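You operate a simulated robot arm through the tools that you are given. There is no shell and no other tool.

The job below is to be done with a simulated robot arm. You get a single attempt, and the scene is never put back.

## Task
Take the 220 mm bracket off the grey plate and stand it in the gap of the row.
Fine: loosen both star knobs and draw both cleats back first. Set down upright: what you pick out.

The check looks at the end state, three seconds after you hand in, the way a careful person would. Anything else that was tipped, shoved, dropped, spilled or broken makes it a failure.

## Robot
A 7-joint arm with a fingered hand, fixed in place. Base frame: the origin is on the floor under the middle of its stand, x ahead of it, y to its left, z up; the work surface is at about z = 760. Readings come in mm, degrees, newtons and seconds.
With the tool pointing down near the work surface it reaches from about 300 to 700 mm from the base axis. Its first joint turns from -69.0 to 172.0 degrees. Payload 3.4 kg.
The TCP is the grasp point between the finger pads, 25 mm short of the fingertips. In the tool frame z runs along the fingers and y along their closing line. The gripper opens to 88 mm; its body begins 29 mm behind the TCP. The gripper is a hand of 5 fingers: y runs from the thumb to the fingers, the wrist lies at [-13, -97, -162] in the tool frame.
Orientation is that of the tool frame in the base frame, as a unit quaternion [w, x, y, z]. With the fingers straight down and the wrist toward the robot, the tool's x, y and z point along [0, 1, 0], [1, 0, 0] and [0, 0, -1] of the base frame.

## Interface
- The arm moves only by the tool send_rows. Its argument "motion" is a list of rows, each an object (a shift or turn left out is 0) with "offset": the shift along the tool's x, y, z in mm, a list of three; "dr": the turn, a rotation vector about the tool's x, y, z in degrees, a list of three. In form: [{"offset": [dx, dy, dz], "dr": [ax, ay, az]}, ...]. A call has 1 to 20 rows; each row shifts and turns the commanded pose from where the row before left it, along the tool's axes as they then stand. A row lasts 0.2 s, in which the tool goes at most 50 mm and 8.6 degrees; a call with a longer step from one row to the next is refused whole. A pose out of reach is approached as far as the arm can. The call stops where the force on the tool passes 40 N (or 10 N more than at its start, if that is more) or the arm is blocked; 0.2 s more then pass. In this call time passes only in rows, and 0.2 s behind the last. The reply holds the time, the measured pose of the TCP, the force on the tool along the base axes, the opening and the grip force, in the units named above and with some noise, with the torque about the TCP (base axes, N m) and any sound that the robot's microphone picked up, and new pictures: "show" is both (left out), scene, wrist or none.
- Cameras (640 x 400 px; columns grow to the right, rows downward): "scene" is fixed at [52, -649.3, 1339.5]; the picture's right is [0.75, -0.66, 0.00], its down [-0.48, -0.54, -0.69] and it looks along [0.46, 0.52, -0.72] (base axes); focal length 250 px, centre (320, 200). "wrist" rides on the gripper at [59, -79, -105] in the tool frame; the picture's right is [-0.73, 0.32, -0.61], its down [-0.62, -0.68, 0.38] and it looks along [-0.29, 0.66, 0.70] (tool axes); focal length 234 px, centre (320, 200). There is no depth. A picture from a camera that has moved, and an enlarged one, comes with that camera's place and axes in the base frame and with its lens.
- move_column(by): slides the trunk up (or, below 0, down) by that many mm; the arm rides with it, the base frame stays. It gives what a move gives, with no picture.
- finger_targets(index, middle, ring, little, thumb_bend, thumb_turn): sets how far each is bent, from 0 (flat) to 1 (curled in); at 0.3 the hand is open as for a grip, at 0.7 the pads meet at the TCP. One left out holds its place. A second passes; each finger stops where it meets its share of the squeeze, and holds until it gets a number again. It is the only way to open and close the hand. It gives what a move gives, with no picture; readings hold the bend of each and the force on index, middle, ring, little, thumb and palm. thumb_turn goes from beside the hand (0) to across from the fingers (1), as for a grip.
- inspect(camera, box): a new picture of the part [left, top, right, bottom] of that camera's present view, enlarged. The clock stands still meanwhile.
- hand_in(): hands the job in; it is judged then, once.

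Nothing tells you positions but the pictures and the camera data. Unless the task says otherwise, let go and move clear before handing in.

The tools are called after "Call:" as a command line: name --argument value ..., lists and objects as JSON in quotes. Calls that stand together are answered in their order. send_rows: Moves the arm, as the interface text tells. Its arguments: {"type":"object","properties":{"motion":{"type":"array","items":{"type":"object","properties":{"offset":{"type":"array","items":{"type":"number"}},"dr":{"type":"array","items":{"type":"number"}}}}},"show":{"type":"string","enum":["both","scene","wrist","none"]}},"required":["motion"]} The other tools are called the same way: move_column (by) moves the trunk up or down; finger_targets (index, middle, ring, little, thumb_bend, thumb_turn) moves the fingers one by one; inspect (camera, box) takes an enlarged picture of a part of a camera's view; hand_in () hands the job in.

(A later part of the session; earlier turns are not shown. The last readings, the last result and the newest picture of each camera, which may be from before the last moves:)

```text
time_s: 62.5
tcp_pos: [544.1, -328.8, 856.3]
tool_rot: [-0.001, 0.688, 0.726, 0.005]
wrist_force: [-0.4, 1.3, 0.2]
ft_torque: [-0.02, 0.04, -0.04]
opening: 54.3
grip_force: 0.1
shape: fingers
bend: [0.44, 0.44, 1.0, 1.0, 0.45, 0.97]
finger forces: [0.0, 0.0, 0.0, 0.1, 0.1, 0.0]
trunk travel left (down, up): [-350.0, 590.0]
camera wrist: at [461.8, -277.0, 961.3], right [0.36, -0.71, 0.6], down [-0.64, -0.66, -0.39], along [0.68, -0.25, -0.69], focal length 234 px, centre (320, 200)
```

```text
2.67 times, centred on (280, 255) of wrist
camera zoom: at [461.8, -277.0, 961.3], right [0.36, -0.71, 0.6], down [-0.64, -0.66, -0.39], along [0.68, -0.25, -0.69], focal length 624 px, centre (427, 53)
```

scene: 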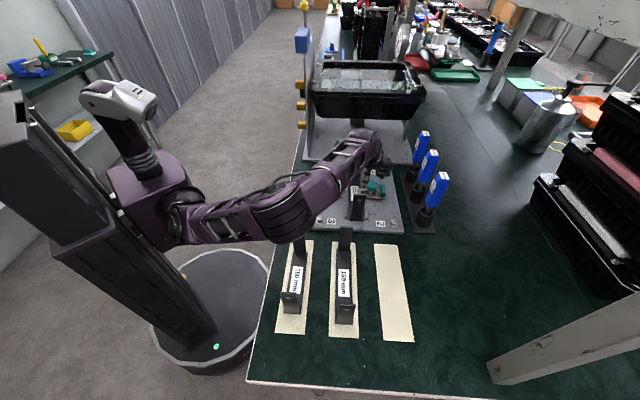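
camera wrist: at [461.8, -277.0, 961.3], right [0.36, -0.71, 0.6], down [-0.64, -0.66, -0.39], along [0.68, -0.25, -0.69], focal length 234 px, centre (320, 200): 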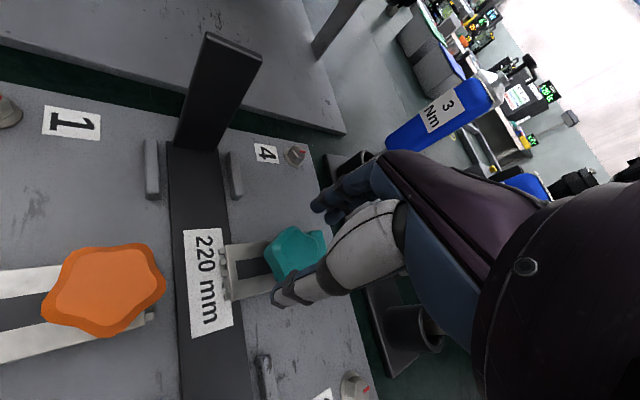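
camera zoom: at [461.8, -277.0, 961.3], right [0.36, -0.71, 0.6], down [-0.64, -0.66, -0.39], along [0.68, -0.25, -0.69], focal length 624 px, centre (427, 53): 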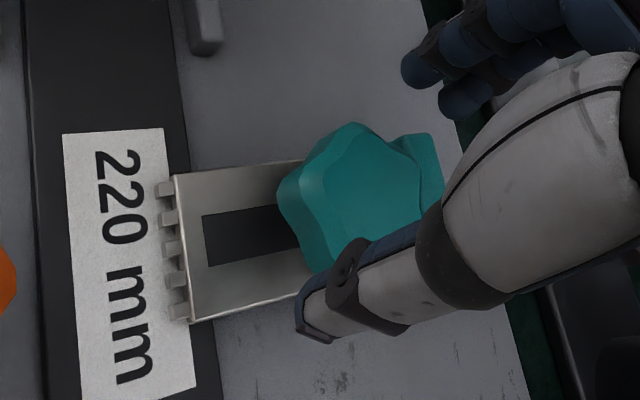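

The elbow has roughly 60 mm of clearance above the standing brackets. I'll turn to about -65°, centre on the teal knob at (544.5, -330) and lower around it.

Call:
send_rows --motion '[{"dr": [0, 0, 8.5]}, {"dr": [0, 0, 8.5]}, {"dr": [0, 0, 8.5]}, {"dr": [0, 0, 8.5]}, {"dr": [0, 0, 8.5]}, {"dr": [0, 0, 8.5]}, {"dr": [0, 0, 8.5]}, {"dr": [0, 0, 8.5]}]' --show "none"

Call:
inspect --camera "wrist" --box '[200, 180, 400, 330]'

Call:
inspect --camera "scene" --box '[320, 140, 420, 210]'

```text
time_s: 64.3
tcp_pos: [543.6, -330.1, 855.6]
tool_rot: [-0.003, 0.976, 0.216, 0.004]
wrist_force: [0.1, -0.2, 0.4]
ft_torque: [-0.01, 0.0, -0.02]
opening: 54.5
grip_force: 0.0
shape: fingers
bend: [0.44, 0.44, 1.0, 1.0, 0.45, 0.97]
finger forces: [0.0, 0.0, 0.0, 0.0, 0.0, 0.1]
trunk travel left (down, up): [-350.0, 590.0]
```

```text
2.67 times, centred on (300, 255) of wrist
camera zoom: at [564.2, -234.9, 962.2], right [-0.53, -0.6, 0.6], down [-0.85, 0.36, -0.39], along [0.02, -0.71, -0.7], focal length 624 px, centre (373, 53)
```

zoom: 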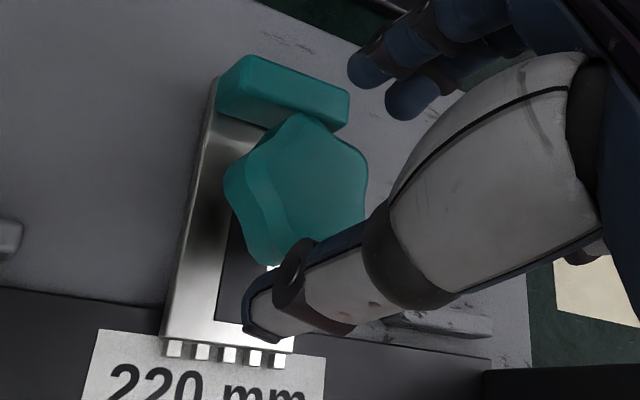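

```text
5.71 times, centred on (370, 175) of scene
camera zoom: at [52.0, -649.3, 1339.5], right [0.75, -0.66, 0.0], down [-0.48, -0.54, -0.69], along [0.46, 0.52, -0.72], focal length 1429 px, centre (34, 343)
```

zoom: 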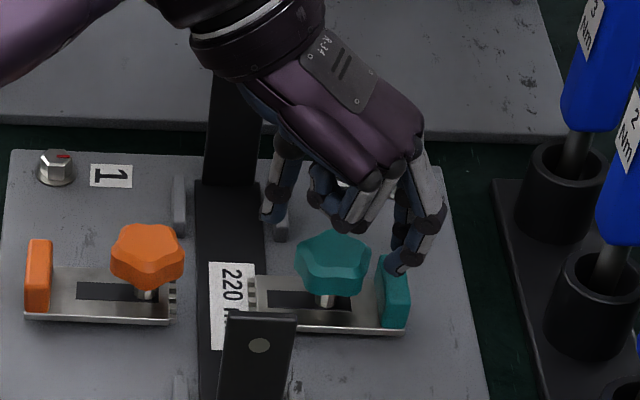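

Index and middle hover just above the teal tab and the thumb is on the bracket side. I'll nudge onto the axis and lower to z≈836, staying above the tab.

Call:
send_rows --motion '[{"offset": [1.4, 1.4, 6]}, {"offset": [0, 0, 7]}, {"offset": [0, 0, 7]}]' --show "none"

Call:
inspect --camera "wrist" --box '[200, 180, 400, 330]'

Call:
inspect --camera "scene" --box '[340, 160, 400, 210]'

```text
time_s: 65.1
tcp_pos: [545.6, -331.4, 837.1]
tool_rot: [-0.001, 0.976, 0.217, 0.003]
wrist_force: [-0.5, -0.2, -0.5]
ft_torque: [-0.02, 0.0, 0.02]
opening: 54.5
grip_force: 0.1
shape: fingers
bend: [0.44, 0.44, 1.0, 1.0, 0.45, 0.97]
finger forces: [0.0, 0.0, 0.1, 0.1, 0.0, 0.1]
trunk travel left (down, up): [-350.0, 590.0]
```

```text
2.67 times, centred on (300, 255) of wrist
camera zoom: at [565.9, -235.8, 942.3], right [-0.53, -0.6, 0.6], down [-0.85, 0.36, -0.39], along [0.02, -0.71, -0.7], focal length 624 px, centre (373, 53)
```

zoom: 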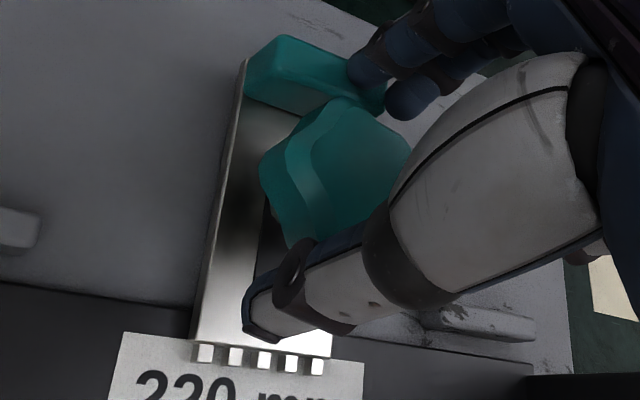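

```text
8.00 times, centred on (370, 185) of scene
camera zoom: at [52.0, -649.3, 1339.5], right [0.75, -0.66, 0.0], down [-0.48, -0.54, -0.69], along [0.46, 0.52, -0.72], focal length 2001 px, centre (-80, 320)
```

zoom: 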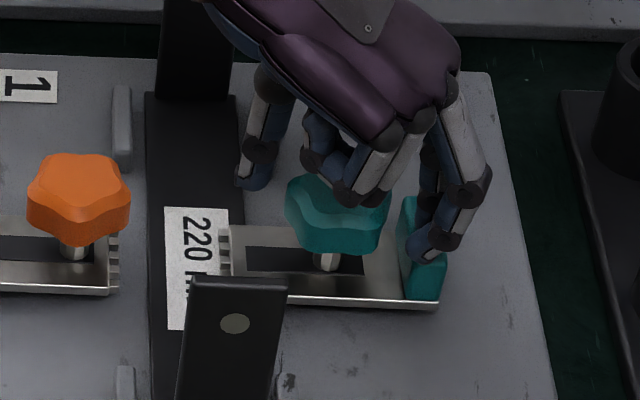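

No contact yet, and the fingertips are just above the tab. I'm closing on the teal knob.

Call:
finger_targets --index 0.7 --middle 0.7 --thumb_bend 0.7

Call:
inspect --camera "wrist" --box '[200, 180, 400, 330]'

Call:
inspect --camera "scene" --box '[340, 160, 400, 210]'

```text
time_s: 66.1
tcp_pos: [546.1, -332.3, 836.7]
tool_rot: [-0.003, 0.976, 0.216, 0.003]
wrist_force: [3.4, -6.0, 2.6]
ft_torque: [-0.21, -0.1, 0.03]
opening: 28.1
grip_force: 12.1
shape: fingers
bend: [0.57, 0.6, 1.0, 1.0, 0.58, 0.99]
finger forces: [7.7, 8.4, 0.1, 0.1, 8.7, 0.0]
trunk travel left (down, up): [-350.0, 590.0]
```

```text
2.67 times, centred on (300, 255) of wrist
camera zoom: at [566.2, -237.0, 942.3], right [-0.53, -0.6, 0.6], down [-0.85, 0.36, -0.39], along [0.02, -0.71, -0.7], focal length 624 px, centre (373, 53)
```

zoom: 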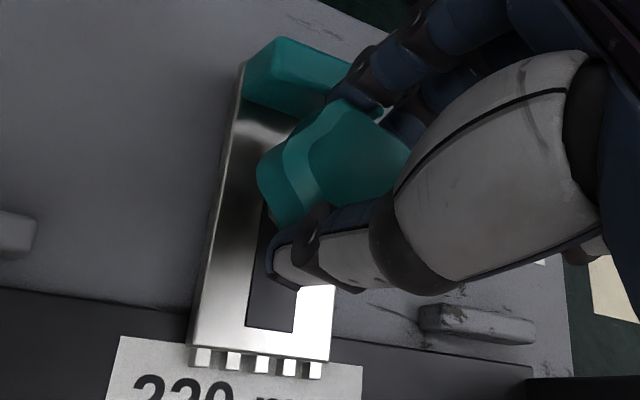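

```text
8.00 times, centred on (370, 185) of scene
camera zoom: at [52.0, -649.3, 1339.5], right [0.75, -0.66, 0.0], down [-0.48, -0.54, -0.69], along [0.46, 0.52, -0.72], focal length 2001 px, centre (-80, 320)
```

zoom: 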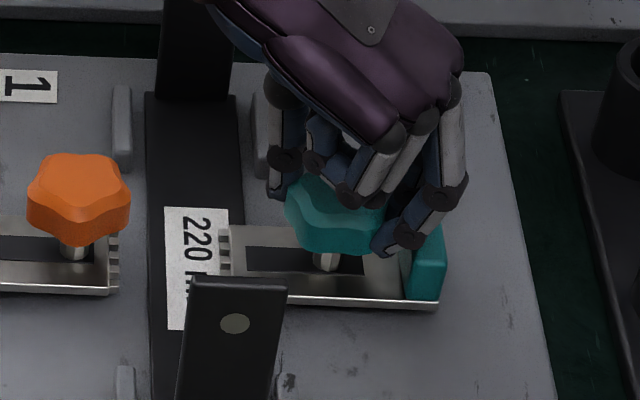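

The grip is firm on all three fingers. I'll twist counter-clockwise to about +3° in small steps.

Call:
send_rows --motion '[{"dr": [0, 0, -6]}, {"dr": [0, 0, -6]}, {"dr": [0, 0, -6]}, {"dr": [0, 0, -6]}, {"dr": [0, 0, -6]}, {"dr": [0, 0, -6]}, {"dr": [0, 0, -6]}, {"dr": [0, 0, -6]}, {"dr": [0, 0, -6]}, {"dr": [0, 0, -6]}, {"dr": [0, 0, -6]}]' --show "none"

Call:
inspect --camera "wrist" --box '[200, 180, 400, 330]'

Call:
inspect --camera "scene" --box '[340, 160, 400, 210]'

```text
time_s: 68.5
tcp_pos: [546.0, -331.1, 836.8]
tool_rot: [0.0, 0.701, 0.713, 0.005]
wrist_force: [4.3, -2.5, 0.1]
ft_torque: [-0.08, -0.06, -0.03]
opening: 27.8
grip_force: 12.6
shape: fingers
bend: [0.58, 0.61, 1.0, 1.0, 0.58, 0.99]
finger forces: [6.0, 8.6, 0.0, 0.1, 10.5, 0.0]
trunk travel left (down, up): [-350.0, 590.0]
```

```text
2.67 times, centred on (300, 255) of wrist
camera zoom: at [466.0, -274.7, 941.4], right [0.33, -0.72, 0.6], down [-0.67, -0.63, -0.39], along [0.67, -0.27, -0.69], focal length 624 px, centre (373, 53)
```

zoom: 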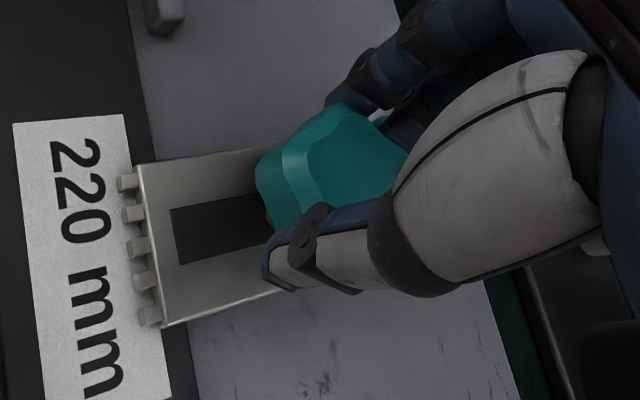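

```text
8.00 times, centred on (370, 185) of scene
camera zoom: at [52.0, -649.3, 1339.5], right [0.75, -0.66, 0.0], down [-0.48, -0.54, -0.69], along [0.46, 0.52, -0.72], focal length 2001 px, centre (-80, 320)
```

zoom: 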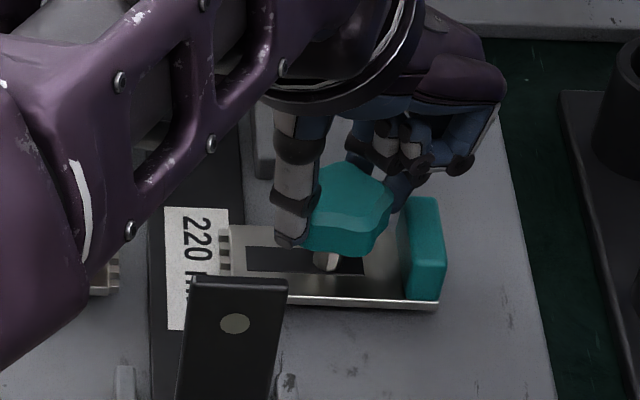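

The knob turned with the hand through 66°. I'll release, lift, rotate back and take another stroke.

Call:
finger_targets --index 0.44 --middle 0.44 --thumb_bend 0.45 --thumb_turn 0.98

Call:
send_rows --motion '[{"offset": [0, 0, -10]}, {"offset": [0, 0, -12]}, {"dr": [0, 0, 8.25]}, {"dr": [0, 0, 8.25]}, {"dr": [0, 0, 8.25]}, {"dr": [0, 0, 8.25]}, {"dr": [0, 0, 8.25]}, {"dr": [0, 0, 8.25]}, {"dr": [0, 0, 8.25]}, {"dr": [0, 0, 8.25]}]' --show "none"

Call:
inspect --camera "scene" --box '[340, 160, 400, 210]'

Call:
inspect --camera "wrist" --box '[200, 180, 400, 330]'

```text
time_s: 69.5
tcp_pos: [546.6, -330.6, 836.3]
tool_rot: [0.0, 0.701, 0.713, 0.004]
wrist_force: [0.3, 0.0, 0.3]
ft_torque: [-0.01, -0.01, -0.03]
opening: 53.3
grip_force: 0.0
shape: fingers
bend: [0.44, 0.44, 1.0, 1.0, 0.45, 0.97]
finger forces: [0.0, 0.0, 0.1, 0.0, 0.0, 0.0]
trunk travel left (down, up): [-350.0, 590.0]
```

```text
time_s: 71.7
tcp_pos: [545.8, -331.3, 858.7]
tool_rot: [-0.002, 0.977, 0.215, 0.004]
wrist_force: [-0.4, 0.0, 0.2]
ft_torque: [0.03, 0.01, 0.04]
opening: 53.2
grip_force: 0.0
shape: fingers
bend: [0.44, 0.44, 1.0, 1.0, 0.45, 0.97]
finger forces: [0.0, 0.1, 0.0, 0.0, 0.0, 0.1]
trunk travel left (down, up): [-350.0, 590.0]
```

```text
8.00 times, centred on (370, 185) of scene
camera zoom: at [52.0, -649.3, 1339.5], right [0.75, -0.66, 0.0], down [-0.48, -0.54, -0.69], along [0.46, 0.52, -0.72], focal length 2001 px, centre (-80, 320)
```

zoom: 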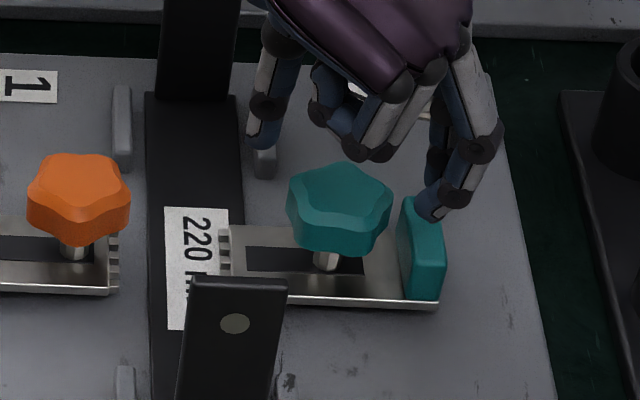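

```text
2.67 times, centred on (300, 255) of wrist
camera zoom: at [565.9, -235.9, 964.1], right [-0.53, -0.6, 0.6], down [-0.85, 0.36, -0.39], along [0.02, -0.71, -0.7], focal length 624 px, centre (373, 53)
```

zoom: 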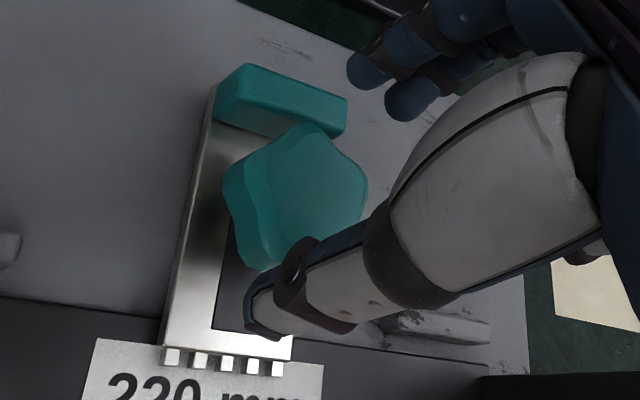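

Second stroke on the teal knob: down, grip, and twist in two parts so I can watch for the end stop.

Call:
send_rows --motion '[{"offset": [0, 0, 11]}, {"offset": [0, 0, 10]}]' --show "none"

Call:
finger_targets --index 0.7 --middle 0.7 --thumb_bend 0.7

Call:
send_rows --motion '[{"dr": [0, 0, -6]}, {"dr": [0, 0, -6]}, {"dr": [0, 0, -6]}, {"dr": [0, 0, -6]}, {"dr": [0, 0, -6]}]' --show "none"

Call:
inspect --camera "wrist" --box '[200, 180, 400, 330]'

```text
time_s: 72.3
tcp_pos: [545.0, -331.2, 837.4]
tool_rot: [-0.002, 0.976, 0.216, 0.003]
wrist_force: [-0.2, -0.2, -0.3]
ft_torque: [0.02, 0.01, 0.01]
opening: 53.5
grip_force: 0.0
shape: fingers
bend: [0.44, 0.44, 1.0, 1.0, 0.45, 0.97]
finger forces: [0.1, 0.1, 0.0, 0.0, 0.0, 0.0]
trunk travel left (down, up): [-350.0, 590.0]
```

```text
time_s: 73.3
tcp_pos: [545.6, -332.6, 837.5]
tool_rot: [-0.002, 0.976, 0.216, 0.003]
wrist_force: [3.8, -7.3, 2.4]
ft_torque: [-0.23, -0.1, 0.0]
opening: 27.0
grip_force: 12.4
shape: fingers
bend: [0.57, 0.59, 1.0, 1.0, 0.59, 0.99]
finger forces: [7.8, 8.8, 0.1, 0.0, 8.5, 0.1]
trunk travel left (down, up): [-350.0, 590.0]
```

```text
time_s: 74.5
tcp_pos: [546.3, -331.6, 838.4]
tool_rot: [-0.001, 0.887, 0.462, 0.004]
wrist_force: [3.3, -7.0, 3.9]
ft_torque: [-0.19, -0.1, 0.0]
opening: 27.1
grip_force: 12.4
shape: fingers
bend: [0.57, 0.6, 1.0, 1.0, 0.59, 0.98]
finger forces: [6.7, 8.7, 0.0, 0.0, 9.0, 0.1]
trunk travel left (down, up): [-350.0, 590.0]
```

```text
2.67 times, centred on (300, 255) of wrist
camera zoom: at [514.7, -239.1, 943.0], right [-0.15, -0.78, 0.6], down [-0.91, -0.12, -0.39], along [0.38, -0.61, -0.7], focal length 624 px, centre (373, 53)
```

zoom: 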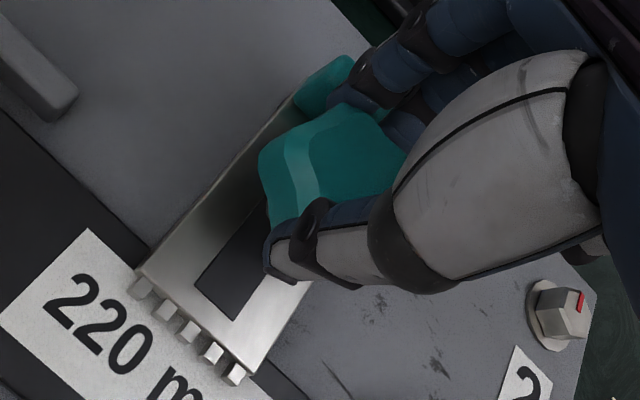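

The torque is still low, so I'll continue, checking for the end stop.

Call:
send_rows --motion '[{"dr": [0, 0, -6]}, {"dr": [0, 0, -6]}, {"dr": [0, 0, -6]}]' --show "none"

Call:
send_rows --motion '[{"dr": [0, 0, -6]}, {"dr": [0, 0, -6]}, {"dr": [0, 0, -6]}]' --show "none"

Call:
inspect --camera "wrist" --box '[200, 180, 400, 330]'

Call:
inspect --camera "scene" --box '[340, 160, 400, 210]'

```text
time_s: 75.3
tcp_pos: [546.0, -332.0, 837.7]
tool_rot: [0.001, 0.803, 0.596, 0.005]
wrist_force: [3.0, -3.4, 3.3]
ft_torque: [-0.12, -0.07, -0.06]
opening: 26.7
grip_force: 11.8
shape: fingers
bend: [0.58, 0.6, 1.0, 1.0, 0.59, 0.98]
finger forces: [6.0, 7.9, 0.0, 0.1, 9.9, 0.1]
trunk travel left (down, up): [-350.0, 590.0]
```

```text
time_s: 76.1
tcp_pos: [546.2, -332.4, 836.3]
tool_rot: [0.0, 0.701, 0.713, 0.005]
wrist_force: [4.8, -7.6, 4.4]
ft_torque: [-0.21, -0.14, -0.27]
opening: 26.0
grip_force: 13.7
shape: fingers
bend: [0.57, 0.62, 1.0, 1.0, 0.6, 0.95]
finger forces: [7.1, 9.6, 0.0, 0.1, 10.4, 0.0]
trunk travel left (down, up): [-350.0, 590.0]
```

```text
2.67 times, centred on (300, 255) of wrist
camera zoom: at [466.0, -276.1, 942.0], right [0.33, -0.72, 0.6], down [-0.67, -0.63, -0.39], along [0.67, -0.27, -0.69], focal length 624 px, centre (373, 53)
```

zoom: 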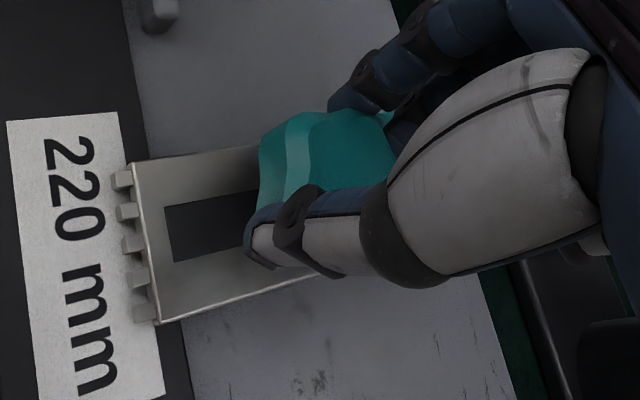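

```text
8.00 times, centred on (370, 185) of scene
camera zoom: at [52.0, -649.3, 1339.5], right [0.75, -0.66, 0.0], down [-0.48, -0.54, -0.69], along [0.46, 0.52, -0.72], focal length 2001 px, centre (-80, 320)
```

zoom: 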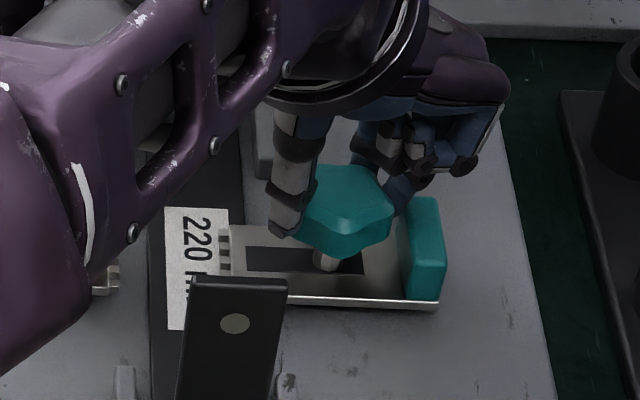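

The torque jumped at about 120°, which is the end stop, so the teal knob is fully loose. I'll release and lift, then see how the thumb looks swung aside, because I plan to push the teal tab outward with the back of the index finger.

Call:
finger_targets --index 0.44 --middle 0.44 --thumb_bend 0.45 --thumb_turn 0.98

Call:
send_rows --motion '[{"offset": [0, 0, -10]}, {"offset": [0, 0, -12]}, {"offset": [0, 0, -14]}, {"dr": [0, 0, 8.4]}, {"dr": [0, 0, 8.4]}, {"dr": [0, 0, 8.4]}, {"dr": [0, 0, 8.4]}, {"dr": [0, 0, 8.4]}]' --show "none"

Call:
finger_targets --index 0.45 --middle 0 --ring 0 --little 0 --thumb_bend 0.1 --thumb_turn 0

Call:
inspect --camera "scene" --box '[320, 120, 420, 210]'

Call:
inspect --camera "wrist" --box '[120, 100, 500, 350]'

```text
time_s: 77.1
tcp_pos: [544.4, -331.8, 837.2]
tool_rot: [0.0, 0.701, 0.714, 0.004]
wrist_force: [0.7, 0.0, 0.0]
ft_torque: [-0.01, 0.03, 0.02]
opening: 53.4
grip_force: 0.1
shape: fingers
bend: [0.44, 0.44, 1.0, 1.0, 0.45, 0.97]
finger forces: [0.0, 0.1, 0.0, 0.0, 0.0, 0.1]
trunk travel left (down, up): [-350.0, 590.0]
```

```text
time_s: 78.9
tcp_pos: [546.6, -331.4, 873.5]
tool_rot: [-0.002, 0.911, 0.413, 0.004]
wrist_force: [0.0, 0.1, -0.7]
ft_torque: [0.0, 0.0, 0.02]
opening: 53.3
grip_force: 0.0
shape: fingers
bend: [0.44, 0.44, 1.0, 1.0, 0.45, 0.97]
finger forces: [0.0, 0.0, 0.0, 0.0, 0.1, 0.1]
trunk travel left (down, up): [-350.0, 590.0]
```

```text
time_s: 79.9
tcp_pos: [545.0, -330.8, 873.0]
tool_rot: [-0.001, 0.91, 0.415, 0.004]
wrist_force: [-0.7, -0.2, 0.1]
ft_torque: [0.03, 0.0, 0.02]
opening: 121.0
grip_force: 0.0
shape: fingers
bend: [0.45, 0.0, 0.0, 0.0, 0.1, 0.0]
finger forces: [0.0, 0.0, 0.0, 0.1, 0.0, 0.0]
trunk travel left (down, up): [-350.0, 590.0]
```

```text
4.44 times, centred on (370, 165) of scene
camera zoom: at [52.0, -649.3, 1339.5], right [0.75, -0.66, 0.0], down [-0.48, -0.54, -0.69], along [0.46, 0.52, -0.72], focal length 1112 px, centre (98, 356)
```

zoom: 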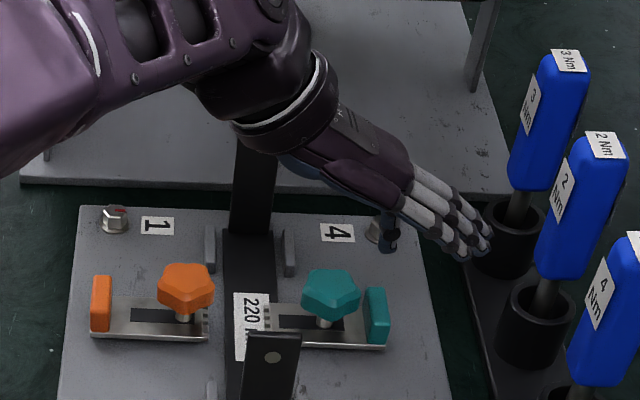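

```text
1.60 times, centred on (310, 225) of wrist
camera zoom: at [524.7, -236.2, 979.0], right [-0.24, -0.76, 0.6], down [-0.92, -0.02, -0.39], along [0.31, -0.65, -0.7], focal length 375 px, centre (336, 160)
```

zoom: 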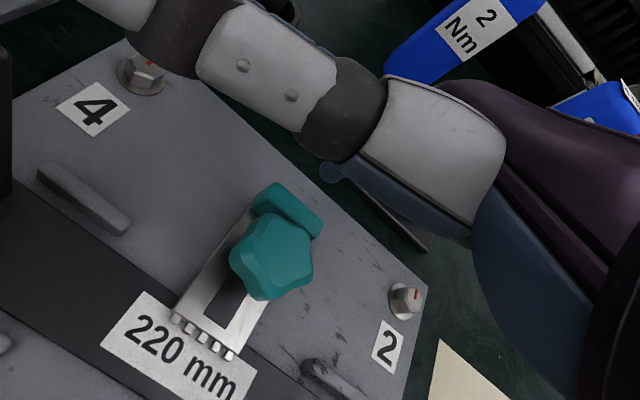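

The thumb swung aside would stick out toward the far flange, so I'll keep it opposed instead. I'll place the index beyond the tab's +u end on the inner side, then slide it in behind the corner. First I'll align high.

Call:
finger_targets --index 0.38 --thumb_bend 0.38 --thumb_turn 0.98

Call:
send_rows --motion '[{"dr": [0, 0, 4.5]}, {"offset": [10, -9.8, 0]}, {"offset": [10, -9.8, 0]}, {"offset": [0, 0, 15]}, {"offset": [0, 0, 15]}]'

Call:
inspect --camera "wrist" --box '[200, 130, 440, 310]'

Call:
inspect --camera "scene" --box '[320, 140, 420, 210]'

```text
time_s: 80.9
tcp_pos: [545.2, -332.0, 874.5]
tool_rot: [-0.001, 0.91, 0.415, 0.004]
wrist_force: [-0.7, 0.2, -0.1]
ft_torque: [-0.03, -0.03, -0.02]
opening: 68.3
grip_force: 0.1
shape: fingers
bend: [0.38, 0.0, 0.0, 0.0, 0.38, 0.96]
finger forces: [0.0, 0.0, 0.0, 0.0, 0.1, 0.0]
trunk travel left (down, up): [-350.0, 590.0]
```

```text
time_s: 82.1
tcp_pos: [547.8, -303.8, 844.1]
tool_rot: [-0.002, 0.926, 0.378, 0.005]
wrist_force: [0.6, -0.9, 0.4]
ft_torque: [0.01, 0.01, 0.02]
opening: 68.2
grip_force: 0.1
shape: fingers
bend: [0.38, 0.0, 0.0, 0.0, 0.38, 0.96]
finger forces: [0.0, 0.0, 0.1, 0.0, 0.0, 0.0]
trunk travel left (down, up): [-350.0, 590.0]
camera wrist: at [533.1, -206.7, 949.5], right [-0.3, -0.74, 0.6], down [-0.92, 0.05, -0.39], along [0.26, -0.67, -0.7], focal length 234 px, centre (320, 200)
```

scene: 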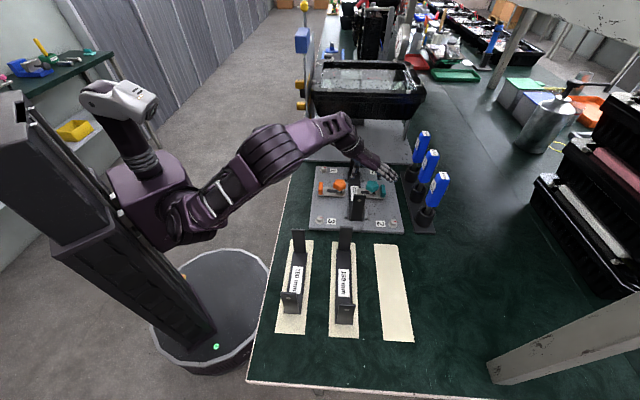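
wrist: 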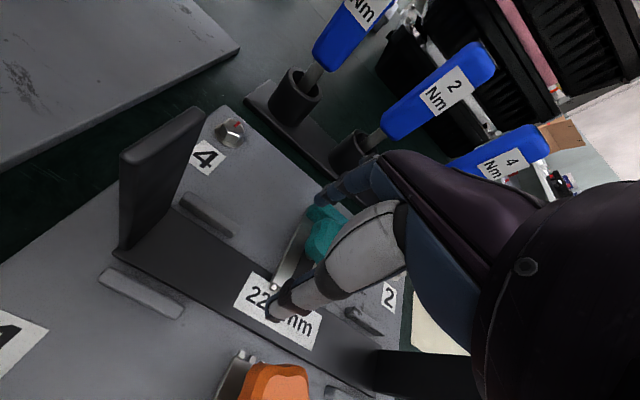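

```text
2.22 times, centred on (320, 220) of wrist
camera zoom: at [533.1, -206.7, 949.5], right [-0.3, -0.74, 0.6], down [-0.92, 0.05, -0.39], along [0.26, -0.67, -0.7], focal length 520 px, centre (320, 156)
```

zoom: 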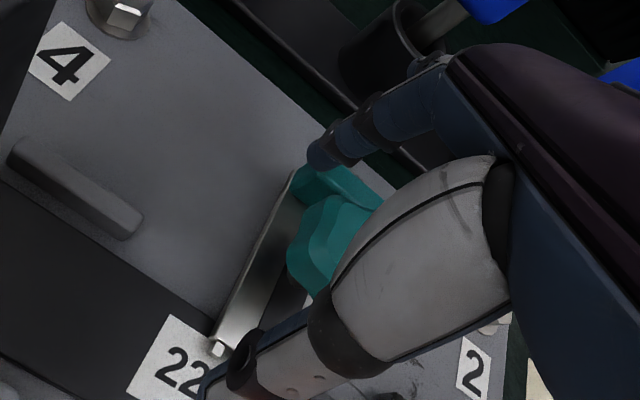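

```text
5.71 times, centred on (370, 175) of scene
camera zoom: at [52.0, -649.3, 1339.5], right [0.75, -0.66, 0.0], down [-0.48, -0.54, -0.69], along [0.46, 0.52, -0.72], focal length 1429 px, centre (34, 343)
```

zoom: 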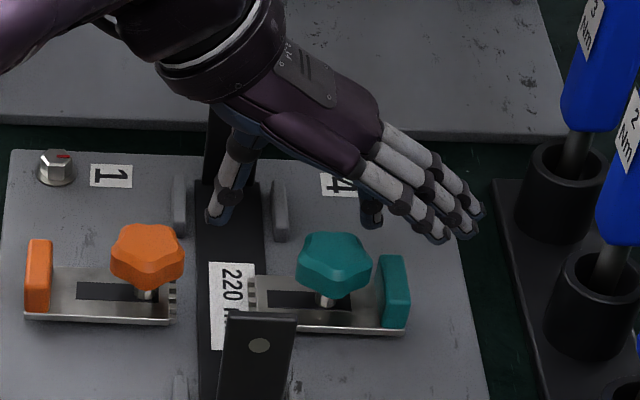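

Call:
inspect --camera "wrist" --box '[290, 170, 370, 270]'

Call:
inspect --camera "scene" --box '[365, 165, 405, 200]'

```text
4.00 times, centred on (330, 220) of wrist
camera zoom: at [533.1, -206.7, 949.5], right [-0.3, -0.74, 0.6], down [-0.92, 0.05, -0.39], along [0.26, -0.67, -0.7], focal length 937 px, centre (280, 120)
```

zoom: 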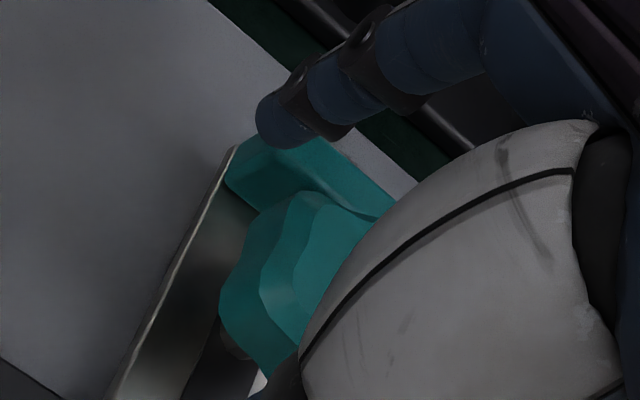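

```text
11.43 times, centred on (385, 182) of scene
camera zoom: at [52.0, -649.3, 1339.5], right [0.75, -0.66, 0.0], down [-0.48, -0.54, -0.69], along [0.46, 0.52, -0.72], focal length 2858 px, centre (-423, 400)
```

zoom: 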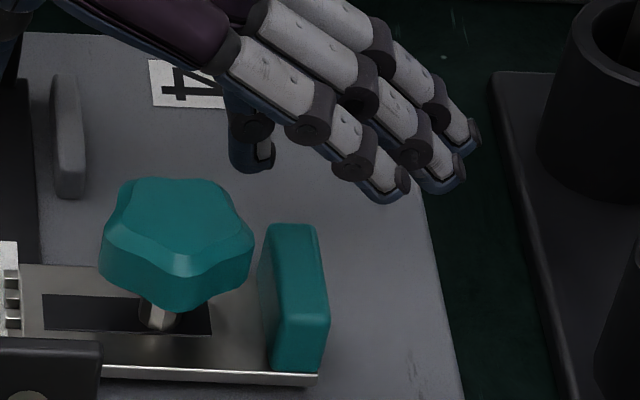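

The scene view puts the index tip about 4 mm too far outboard to slip behind the tab. I'll shift inboard and lower beside it.

Call:
send_rows --motion '[{"offset": [0, -4, 0]}, {"offset": [0, 0, 9]}, {"offset": [0, 0, 9]}, {"offset": [0, 0, 8]}]' --show "none"

Call:
inspect --camera "scene" --box '[365, 165, 405, 200]'

Call:
inspect --camera "wrist" --box '[270, 150, 390, 250]'

Call:
inspect --camera "scene" --box '[310, 140, 420, 215]'

```text
time_s: 83.1
tcp_pos: [544.1, -298.9, 817.6]
tool_rot: [-0.002, 0.926, 0.379, 0.004]
wrist_force: [0.7, 0.0, -0.5]
ft_torque: [0.01, 0.01, 0.01]
opening: 68.1
grip_force: 0.0
shape: fingers
bend: [0.38, 0.0, 0.0, 0.0, 0.38, 0.96]
finger forces: [0.0, 0.0, 0.0, 0.0, 0.0, 0.0]
trunk travel left (down, up): [-350.0, 590.0]
```

```text
11.43 times, centred on (385, 182) of scene
camera zoom: at [52.0, -649.3, 1339.5], right [0.75, -0.66, 0.0], down [-0.48, -0.54, -0.69], along [0.46, 0.52, -0.72], focal length 2858 px, centre (-423, 400)
```

zoom: 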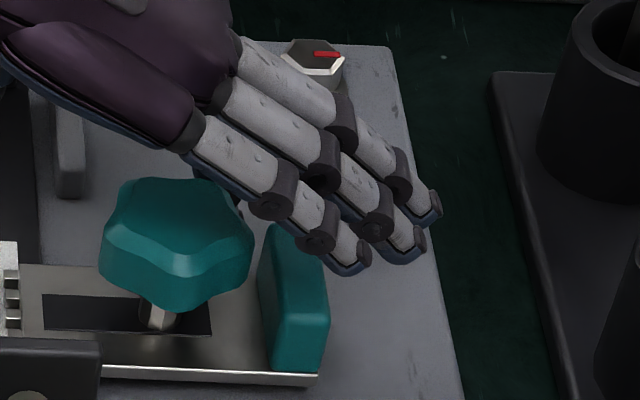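

```text
4.00 times, centred on (330, 200) of wrist
camera zoom: at [530.5, -203.2, 923.3], right [-0.3, -0.74, 0.6], down [-0.92, 0.05, -0.39], along [0.26, -0.67, -0.7], focal length 937 px, centre (280, 200)
```

zoom: 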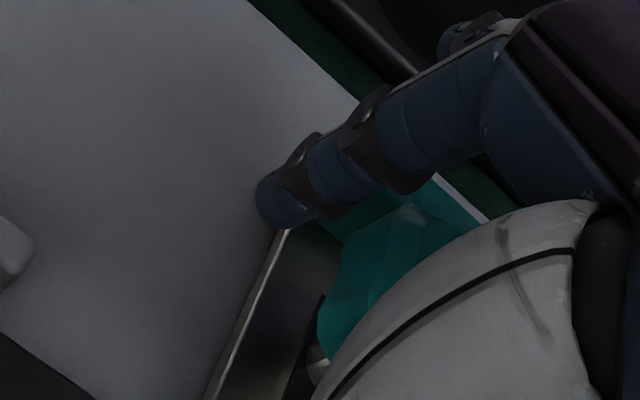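

```text
5.33 times, centred on (365, 178) of scene
camera zoom: at [52.0, -649.3, 1339.5], right [0.75, -0.66, 0.0], down [-0.48, -0.54, -0.69], along [0.46, 0.52, -0.72], focal length 1334 px, centre (80, 320)
```

zoom: 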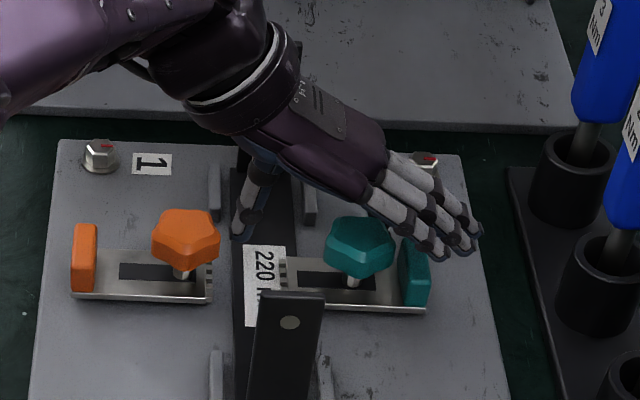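

No contact at depth. I'll slide along the bracket direction so the index goes behind the tab's inner corner, watching the force.

Call:
send_rows --motion '[{"offset": [-3, 0.5, 0]}, {"offset": [-3, 0.5, 0]}, {"offset": [-2.5, 0, 0]}]' --show "none"

Call:
inspect --camera "wrist" --box '[270, 150, 390, 250]'

Call:
inspect --camera "scene" --box '[365, 165, 405, 200]'

```text
time_s: 83.9
tcp_pos: [540.0, -307.0, 816.6]
tool_rot: [-0.002, 0.926, 0.378, 0.004]
wrist_force: [0.5, -0.2, -1.0]
ft_torque: [-0.01, 0.0, 0.02]
opening: 68.2
grip_force: 0.2
shape: fingers
bend: [0.38, 0.0, 0.0, 0.0, 0.38, 0.96]
finger forces: [0.4, 0.0, 0.1, 0.0, 0.0, 0.0]
trunk travel left (down, up): [-350.0, 590.0]
```

```text
4.00 times, centred on (330, 200) of wrist
camera zoom: at [525.1, -210.0, 923.2], right [-0.3, -0.74, 0.6], down [-0.92, 0.05, -0.39], along [0.26, -0.67, -0.7], focal length 937 px, centre (280, 200)
```

zoom: 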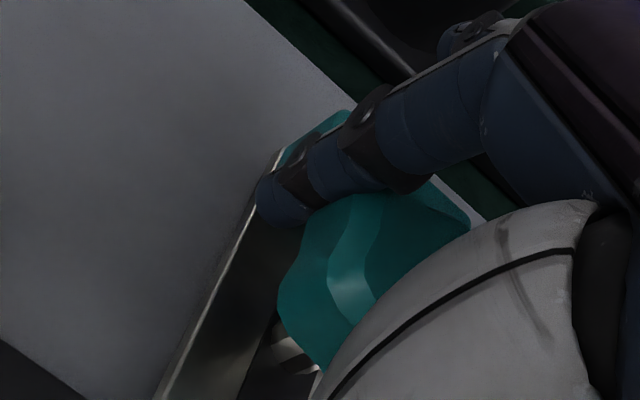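

```text
11.43 times, centred on (385, 182) of scene
camera zoom: at [52.0, -649.3, 1339.5], right [0.75, -0.66, 0.0], down [-0.48, -0.54, -0.69], along [0.46, 0.52, -0.72], focal length 2858 px, centre (-423, 400)
```

zoom: 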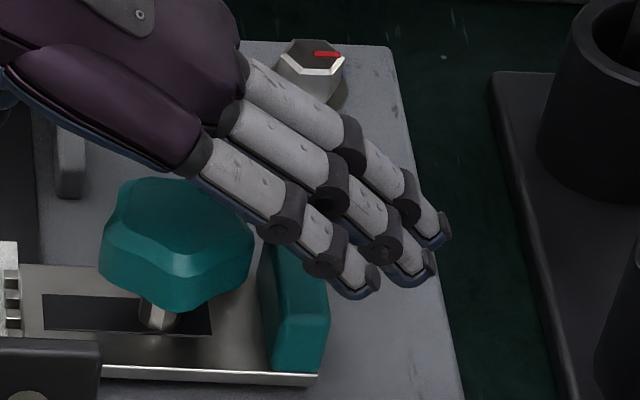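

The index is now between the knob and the tab, behind the tab's inner corner. I'll push outward in small steps.

Call:
send_rows --motion '[{"offset": [0, 4, 0]}, {"offset": [0, 4, 0]}, {"offset": [0, 4, 0]}]' --show "none"

Call:
inspect --camera "wrist" --box '[270, 150, 390, 250]'

Call:
inspect --camera "scene" --box '[355, 165, 405, 205]'

```text
time_s: 84.7
tcp_pos: [546.3, -314.7, 818.6]
tool_rot: [-0.002, 0.925, 0.379, 0.003]
wrist_force: [-0.2, 0.3, 0.7]
ft_torque: [-0.03, 0.01, 0.05]
opening: 66.7
grip_force: 0.5
shape: fingers
bend: [0.39, 0.0, 0.0, 0.0, 0.38, 0.96]
finger forces: [0.6, 0.0, 0.0, 0.0, 0.1, 0.0]
trunk travel left (down, up): [-350.0, 590.0]
```

```text
4.00 times, centred on (330, 200) of wrist
camera zoom: at [533.1, -219.1, 923.1], right [-0.3, -0.74, 0.6], down [-0.92, 0.05, -0.39], along [0.26, -0.67, -0.7], focal length 937 px, centre (280, 200)
```

zoom: 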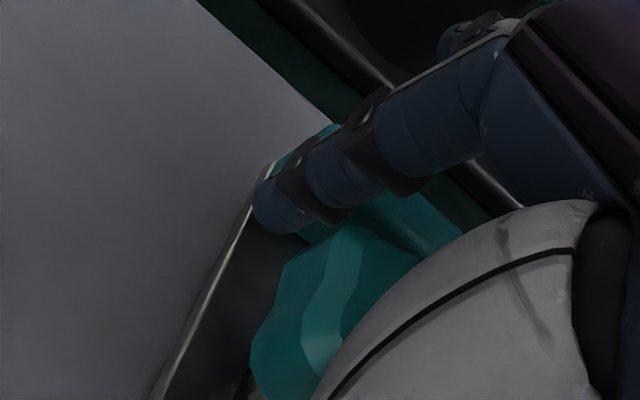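

```text
10.00 times, centred on (380, 185) of scene
camera zoom: at [52.0, -649.3, 1339.5], right [0.75, -0.66, 0.0], down [-0.48, -0.54, -0.69], along [0.46, 0.52, -0.72], focal length 2501 px, centre (-280, 350)
```

zoom: 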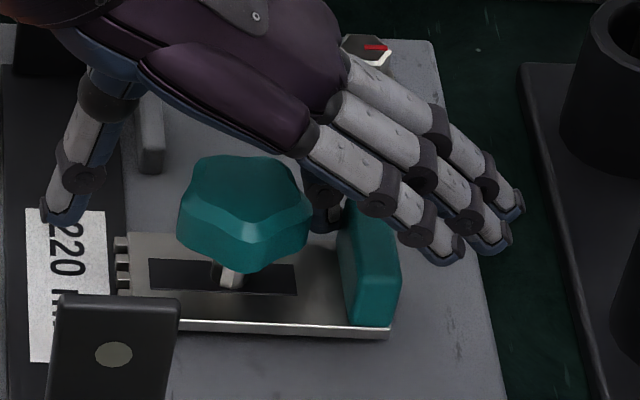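

The cleat has begun to slide. I'll keep going.

Call:
send_rows --motion '[{"offset": [0, 4, 0]}, {"offset": [0, 4, 0]}, {"offset": [0, 4, 0]}]' --show "none"

Call:
inspect --camera "wrist" --box '[270, 150, 390, 250]'

Call:
inspect --camera "scene" --box '[355, 165, 405, 205]'

```text
time_s: 85.5
tcp_pos: [553.8, -324.9, 817.2]
tool_rot: [-0.001, 0.926, 0.379, 0.004]
wrist_force: [-0.8, 0.2, -0.4]
ft_torque: [0.03, 0.0, 0.06]
opening: 66.7
grip_force: 0.1
shape: fingers
bend: [0.39, 0.0, 0.0, 0.0, 0.38, 0.96]
finger forces: [0.9, 0.0, 0.0, 0.0, 0.0, 0.0]
trunk travel left (down, up): [-350.0, 590.0]
```

```text
4.00 times, centred on (330, 200) of wrist
camera zoom: at [541.2, -227.4, 923.0], right [-0.3, -0.74, 0.6], down [-0.92, 0.05, -0.39], along [0.26, -0.67, -0.7], focal length 937 px, centre (280, 200)
```

zoom: 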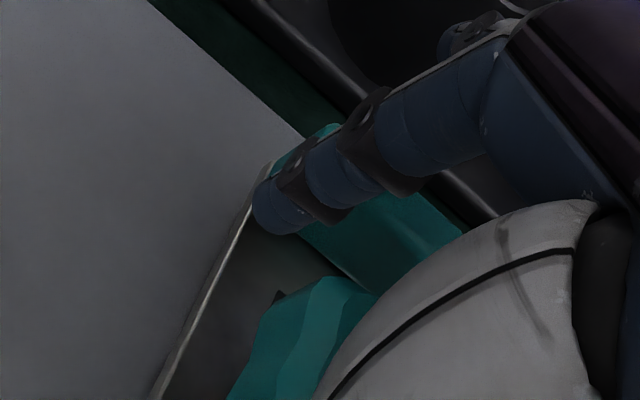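

```text
10.00 times, centred on (380, 185) of scene
camera zoom: at [52.0, -649.3, 1339.5], right [0.75, -0.66, 0.0], down [-0.48, -0.54, -0.69], along [0.46, 0.52, -0.72], focal length 2501 px, centre (-280, 350)
```

zoom: 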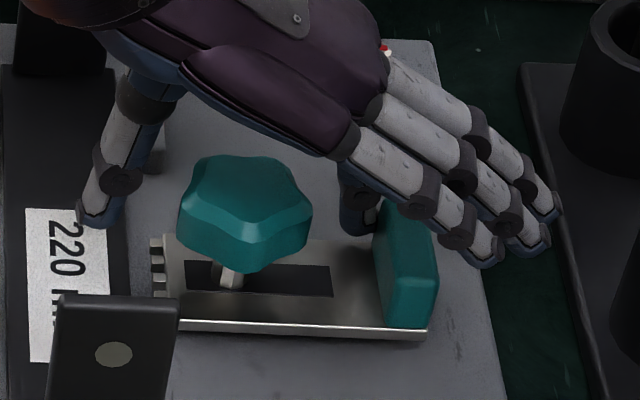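

Call:
send_rows --motion '[{"offset": [0, 3, 0]}, {"offset": [0, 3, 0]}, {"offset": [0, 3, 0]}]' --show "none"

Call:
inspect --camera "scene" --box '[355, 165, 405, 205]'

```text
time_s: 86.3
tcp_pos: [560.3, -329.6, 817.2]
tool_rot: [-0.002, 0.925, 0.38, 0.004]
wrist_force: [-1.2, 2.4, 1.0]
ft_torque: [0.03, -0.01, -0.02]
opening: 64.1
grip_force: 2.4
shape: fingers
bend: [0.42, 0.0, 0.0, 0.0, 0.38, 0.96]
finger forces: [3.1, 0.0, 0.0, 0.1, 0.1, 0.1]
trunk travel left (down, up): [-350.0, 590.0]
```

```text
10.00 times, centred on (380, 185) of scene
camera zoom: at [52.0, -649.3, 1339.5], right [0.75, -0.66, 0.0], down [-0.48, -0.54, -0.69], along [0.46, 0.52, -0.72], focal length 2501 px, centre (-280, 350)
```

zoom: 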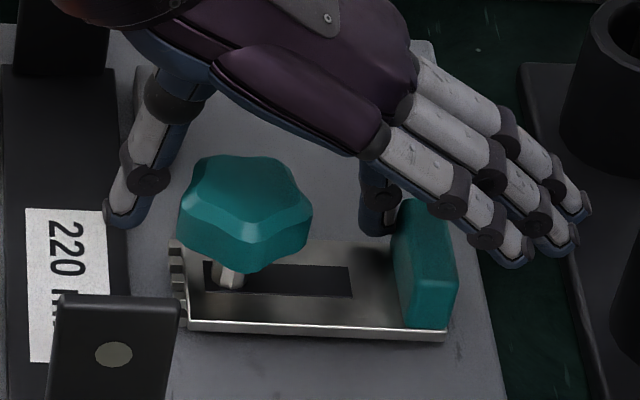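

The index force rose and the stem is at the slot's end, so the teal cleat is fully back. I'll back off slightly, lift clear and check the whole fixture.

Call:
send_rows --motion '[{"offset": [1, -4, 0]}, {"offset": [0, 0, -12]}, {"offset": [0, 0, -20]}, {"offset": [0, -5, -22]}]'

Call:
inspect --camera "scene" --box '[300, 130, 420, 240]'

Call:
inspect --camera "wrist" --box '[0, 100, 420, 400]'

```text
time_s: 87.3
tcp_pos: [556.0, -323.5, 871.5]
tool_rot: [-0.002, 0.926, 0.378, 0.003]
wrist_force: [-0.6, -0.1, -0.9]
ft_torque: [0.0, 0.0, -0.01]
opening: 68.1
grip_force: 0.0
shape: fingers
bend: [0.38, 0.0, 0.0, 0.0, 0.38, 0.96]
finger forces: [0.0, 0.0, 0.0, 0.0, 0.1, 0.1]
trunk travel left (down, up): [-350.0, 590.0]
camera wrist: at [541.8, -227.3, 977.8], right [-0.3, -0.74, 0.6], down [-0.92, 0.05, -0.39], along [0.26, -0.67, -0.7], focal length 234 px, centre (320, 200)
```

scene: 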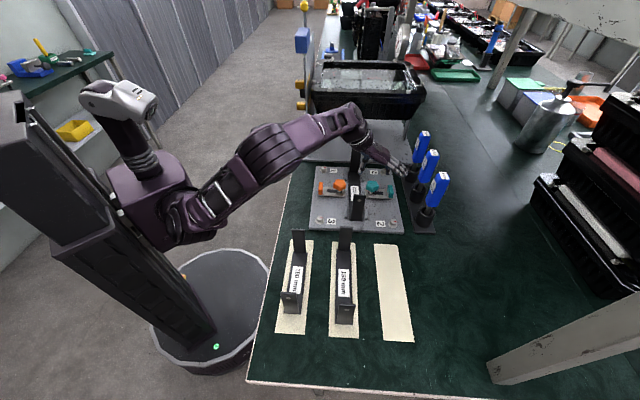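
wrist: 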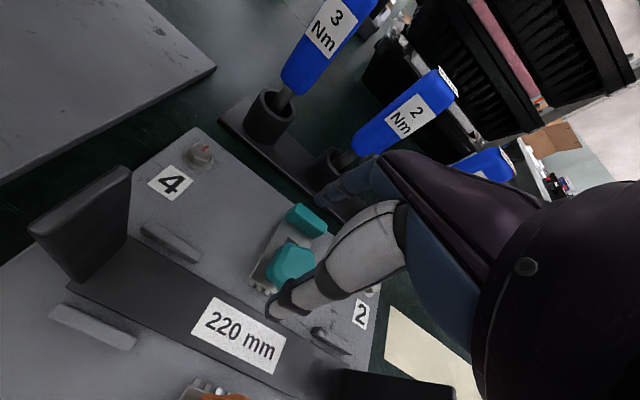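

```text
3.64 times, centred on (360, 185) of scene
camera zoom: at [52.0, -649.3, 1339.5], right [0.75, -0.66, 0.0], down [-0.48, -0.54, -0.69], along [0.46, 0.52, -0.72], focal length 910 px, centre (174, 254)
```

zoom: 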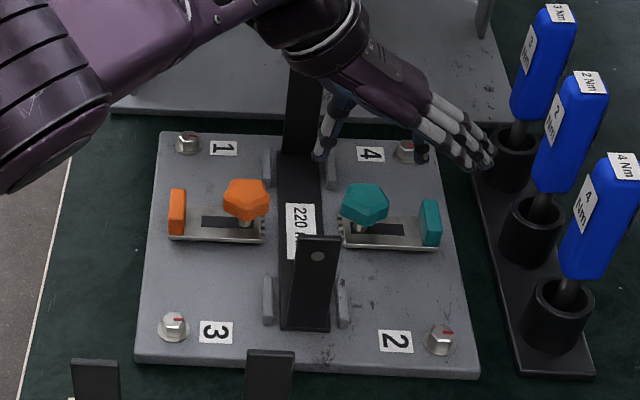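

```text
1.33 times, centred on (210, 250) of wrist
camera zoom: at [541.8, -227.3, 977.8], right [-0.3, -0.74, 0.6], down [-0.92, 0.05, -0.39], along [0.26, -0.67, -0.7], focal length 312 px, centre (467, 133)
```

zoom: 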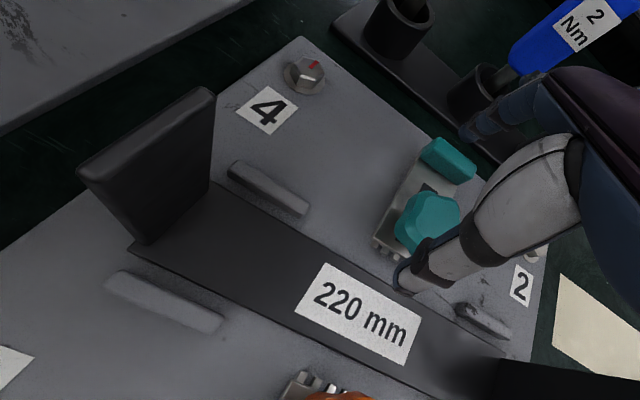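

Both cleats are fully back and the bracket is free, with everything else in place. Next I need to work out the pickup, so I'll measure the bracket's flanges closely from here.

Call:
inspect --camera "wrist" --box '[20, 150, 180, 310]'

Call:
inspect --camera "wrist" --box '[180, 280, 360, 400]'

Call:
inspect --camera "scene" --box '[335, 140, 385, 225]'

```text
2.50 times, centred on (100, 230) of wrist
camera zoom: at [541.8, -227.3, 977.8], right [-0.3, -0.74, 0.6], down [-0.92, 0.05, -0.39], along [0.26, -0.67, -0.7], focal length 585 px, centre (870, 125)
```

zoom: 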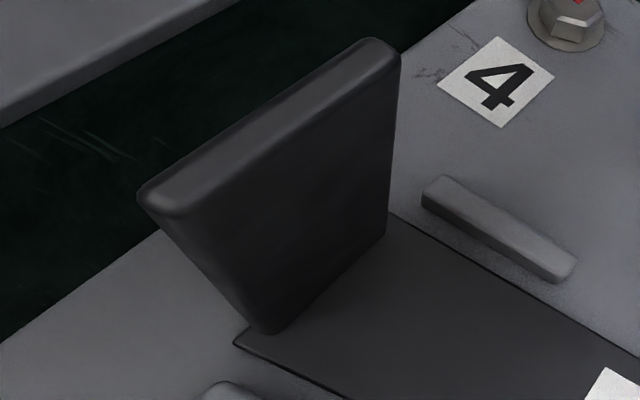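

```text
3.33 times, centred on (270, 340) of wrist
camera zoom: at [541.8, -227.3, 977.8], right [-0.3, -0.74, 0.6], down [-0.92, 0.05, -0.39], along [0.26, -0.67, -0.7], focal length 781 px, centre (487, -267)
```

zoom: 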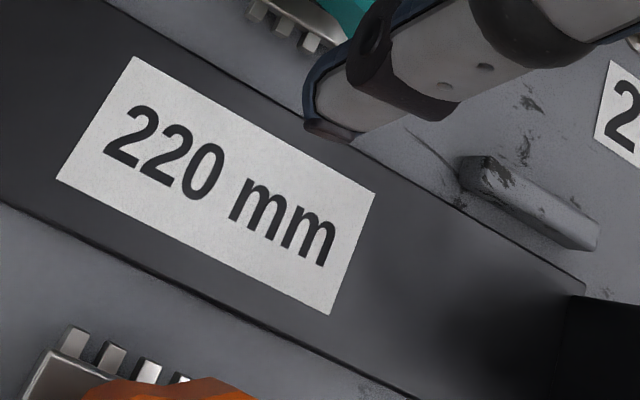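

```text
4.71 times, centred on (360, 182) of scene
camera zoom: at [52.0, -649.3, 1339.5], right [0.75, -0.66, 0.0], down [-0.48, -0.54, -0.69], along [0.46, 0.52, -0.72], focal length 1177 px, centre (132, 282)
```

zoom: 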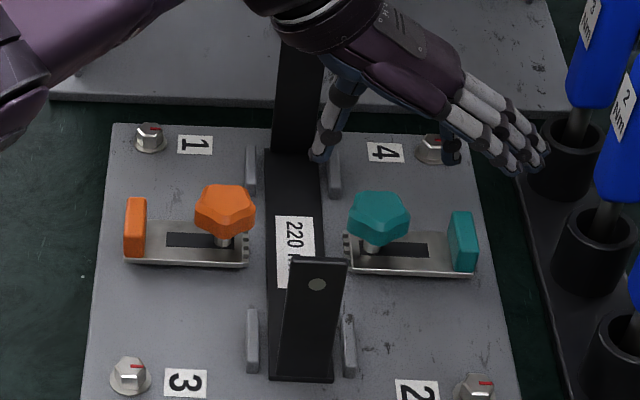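

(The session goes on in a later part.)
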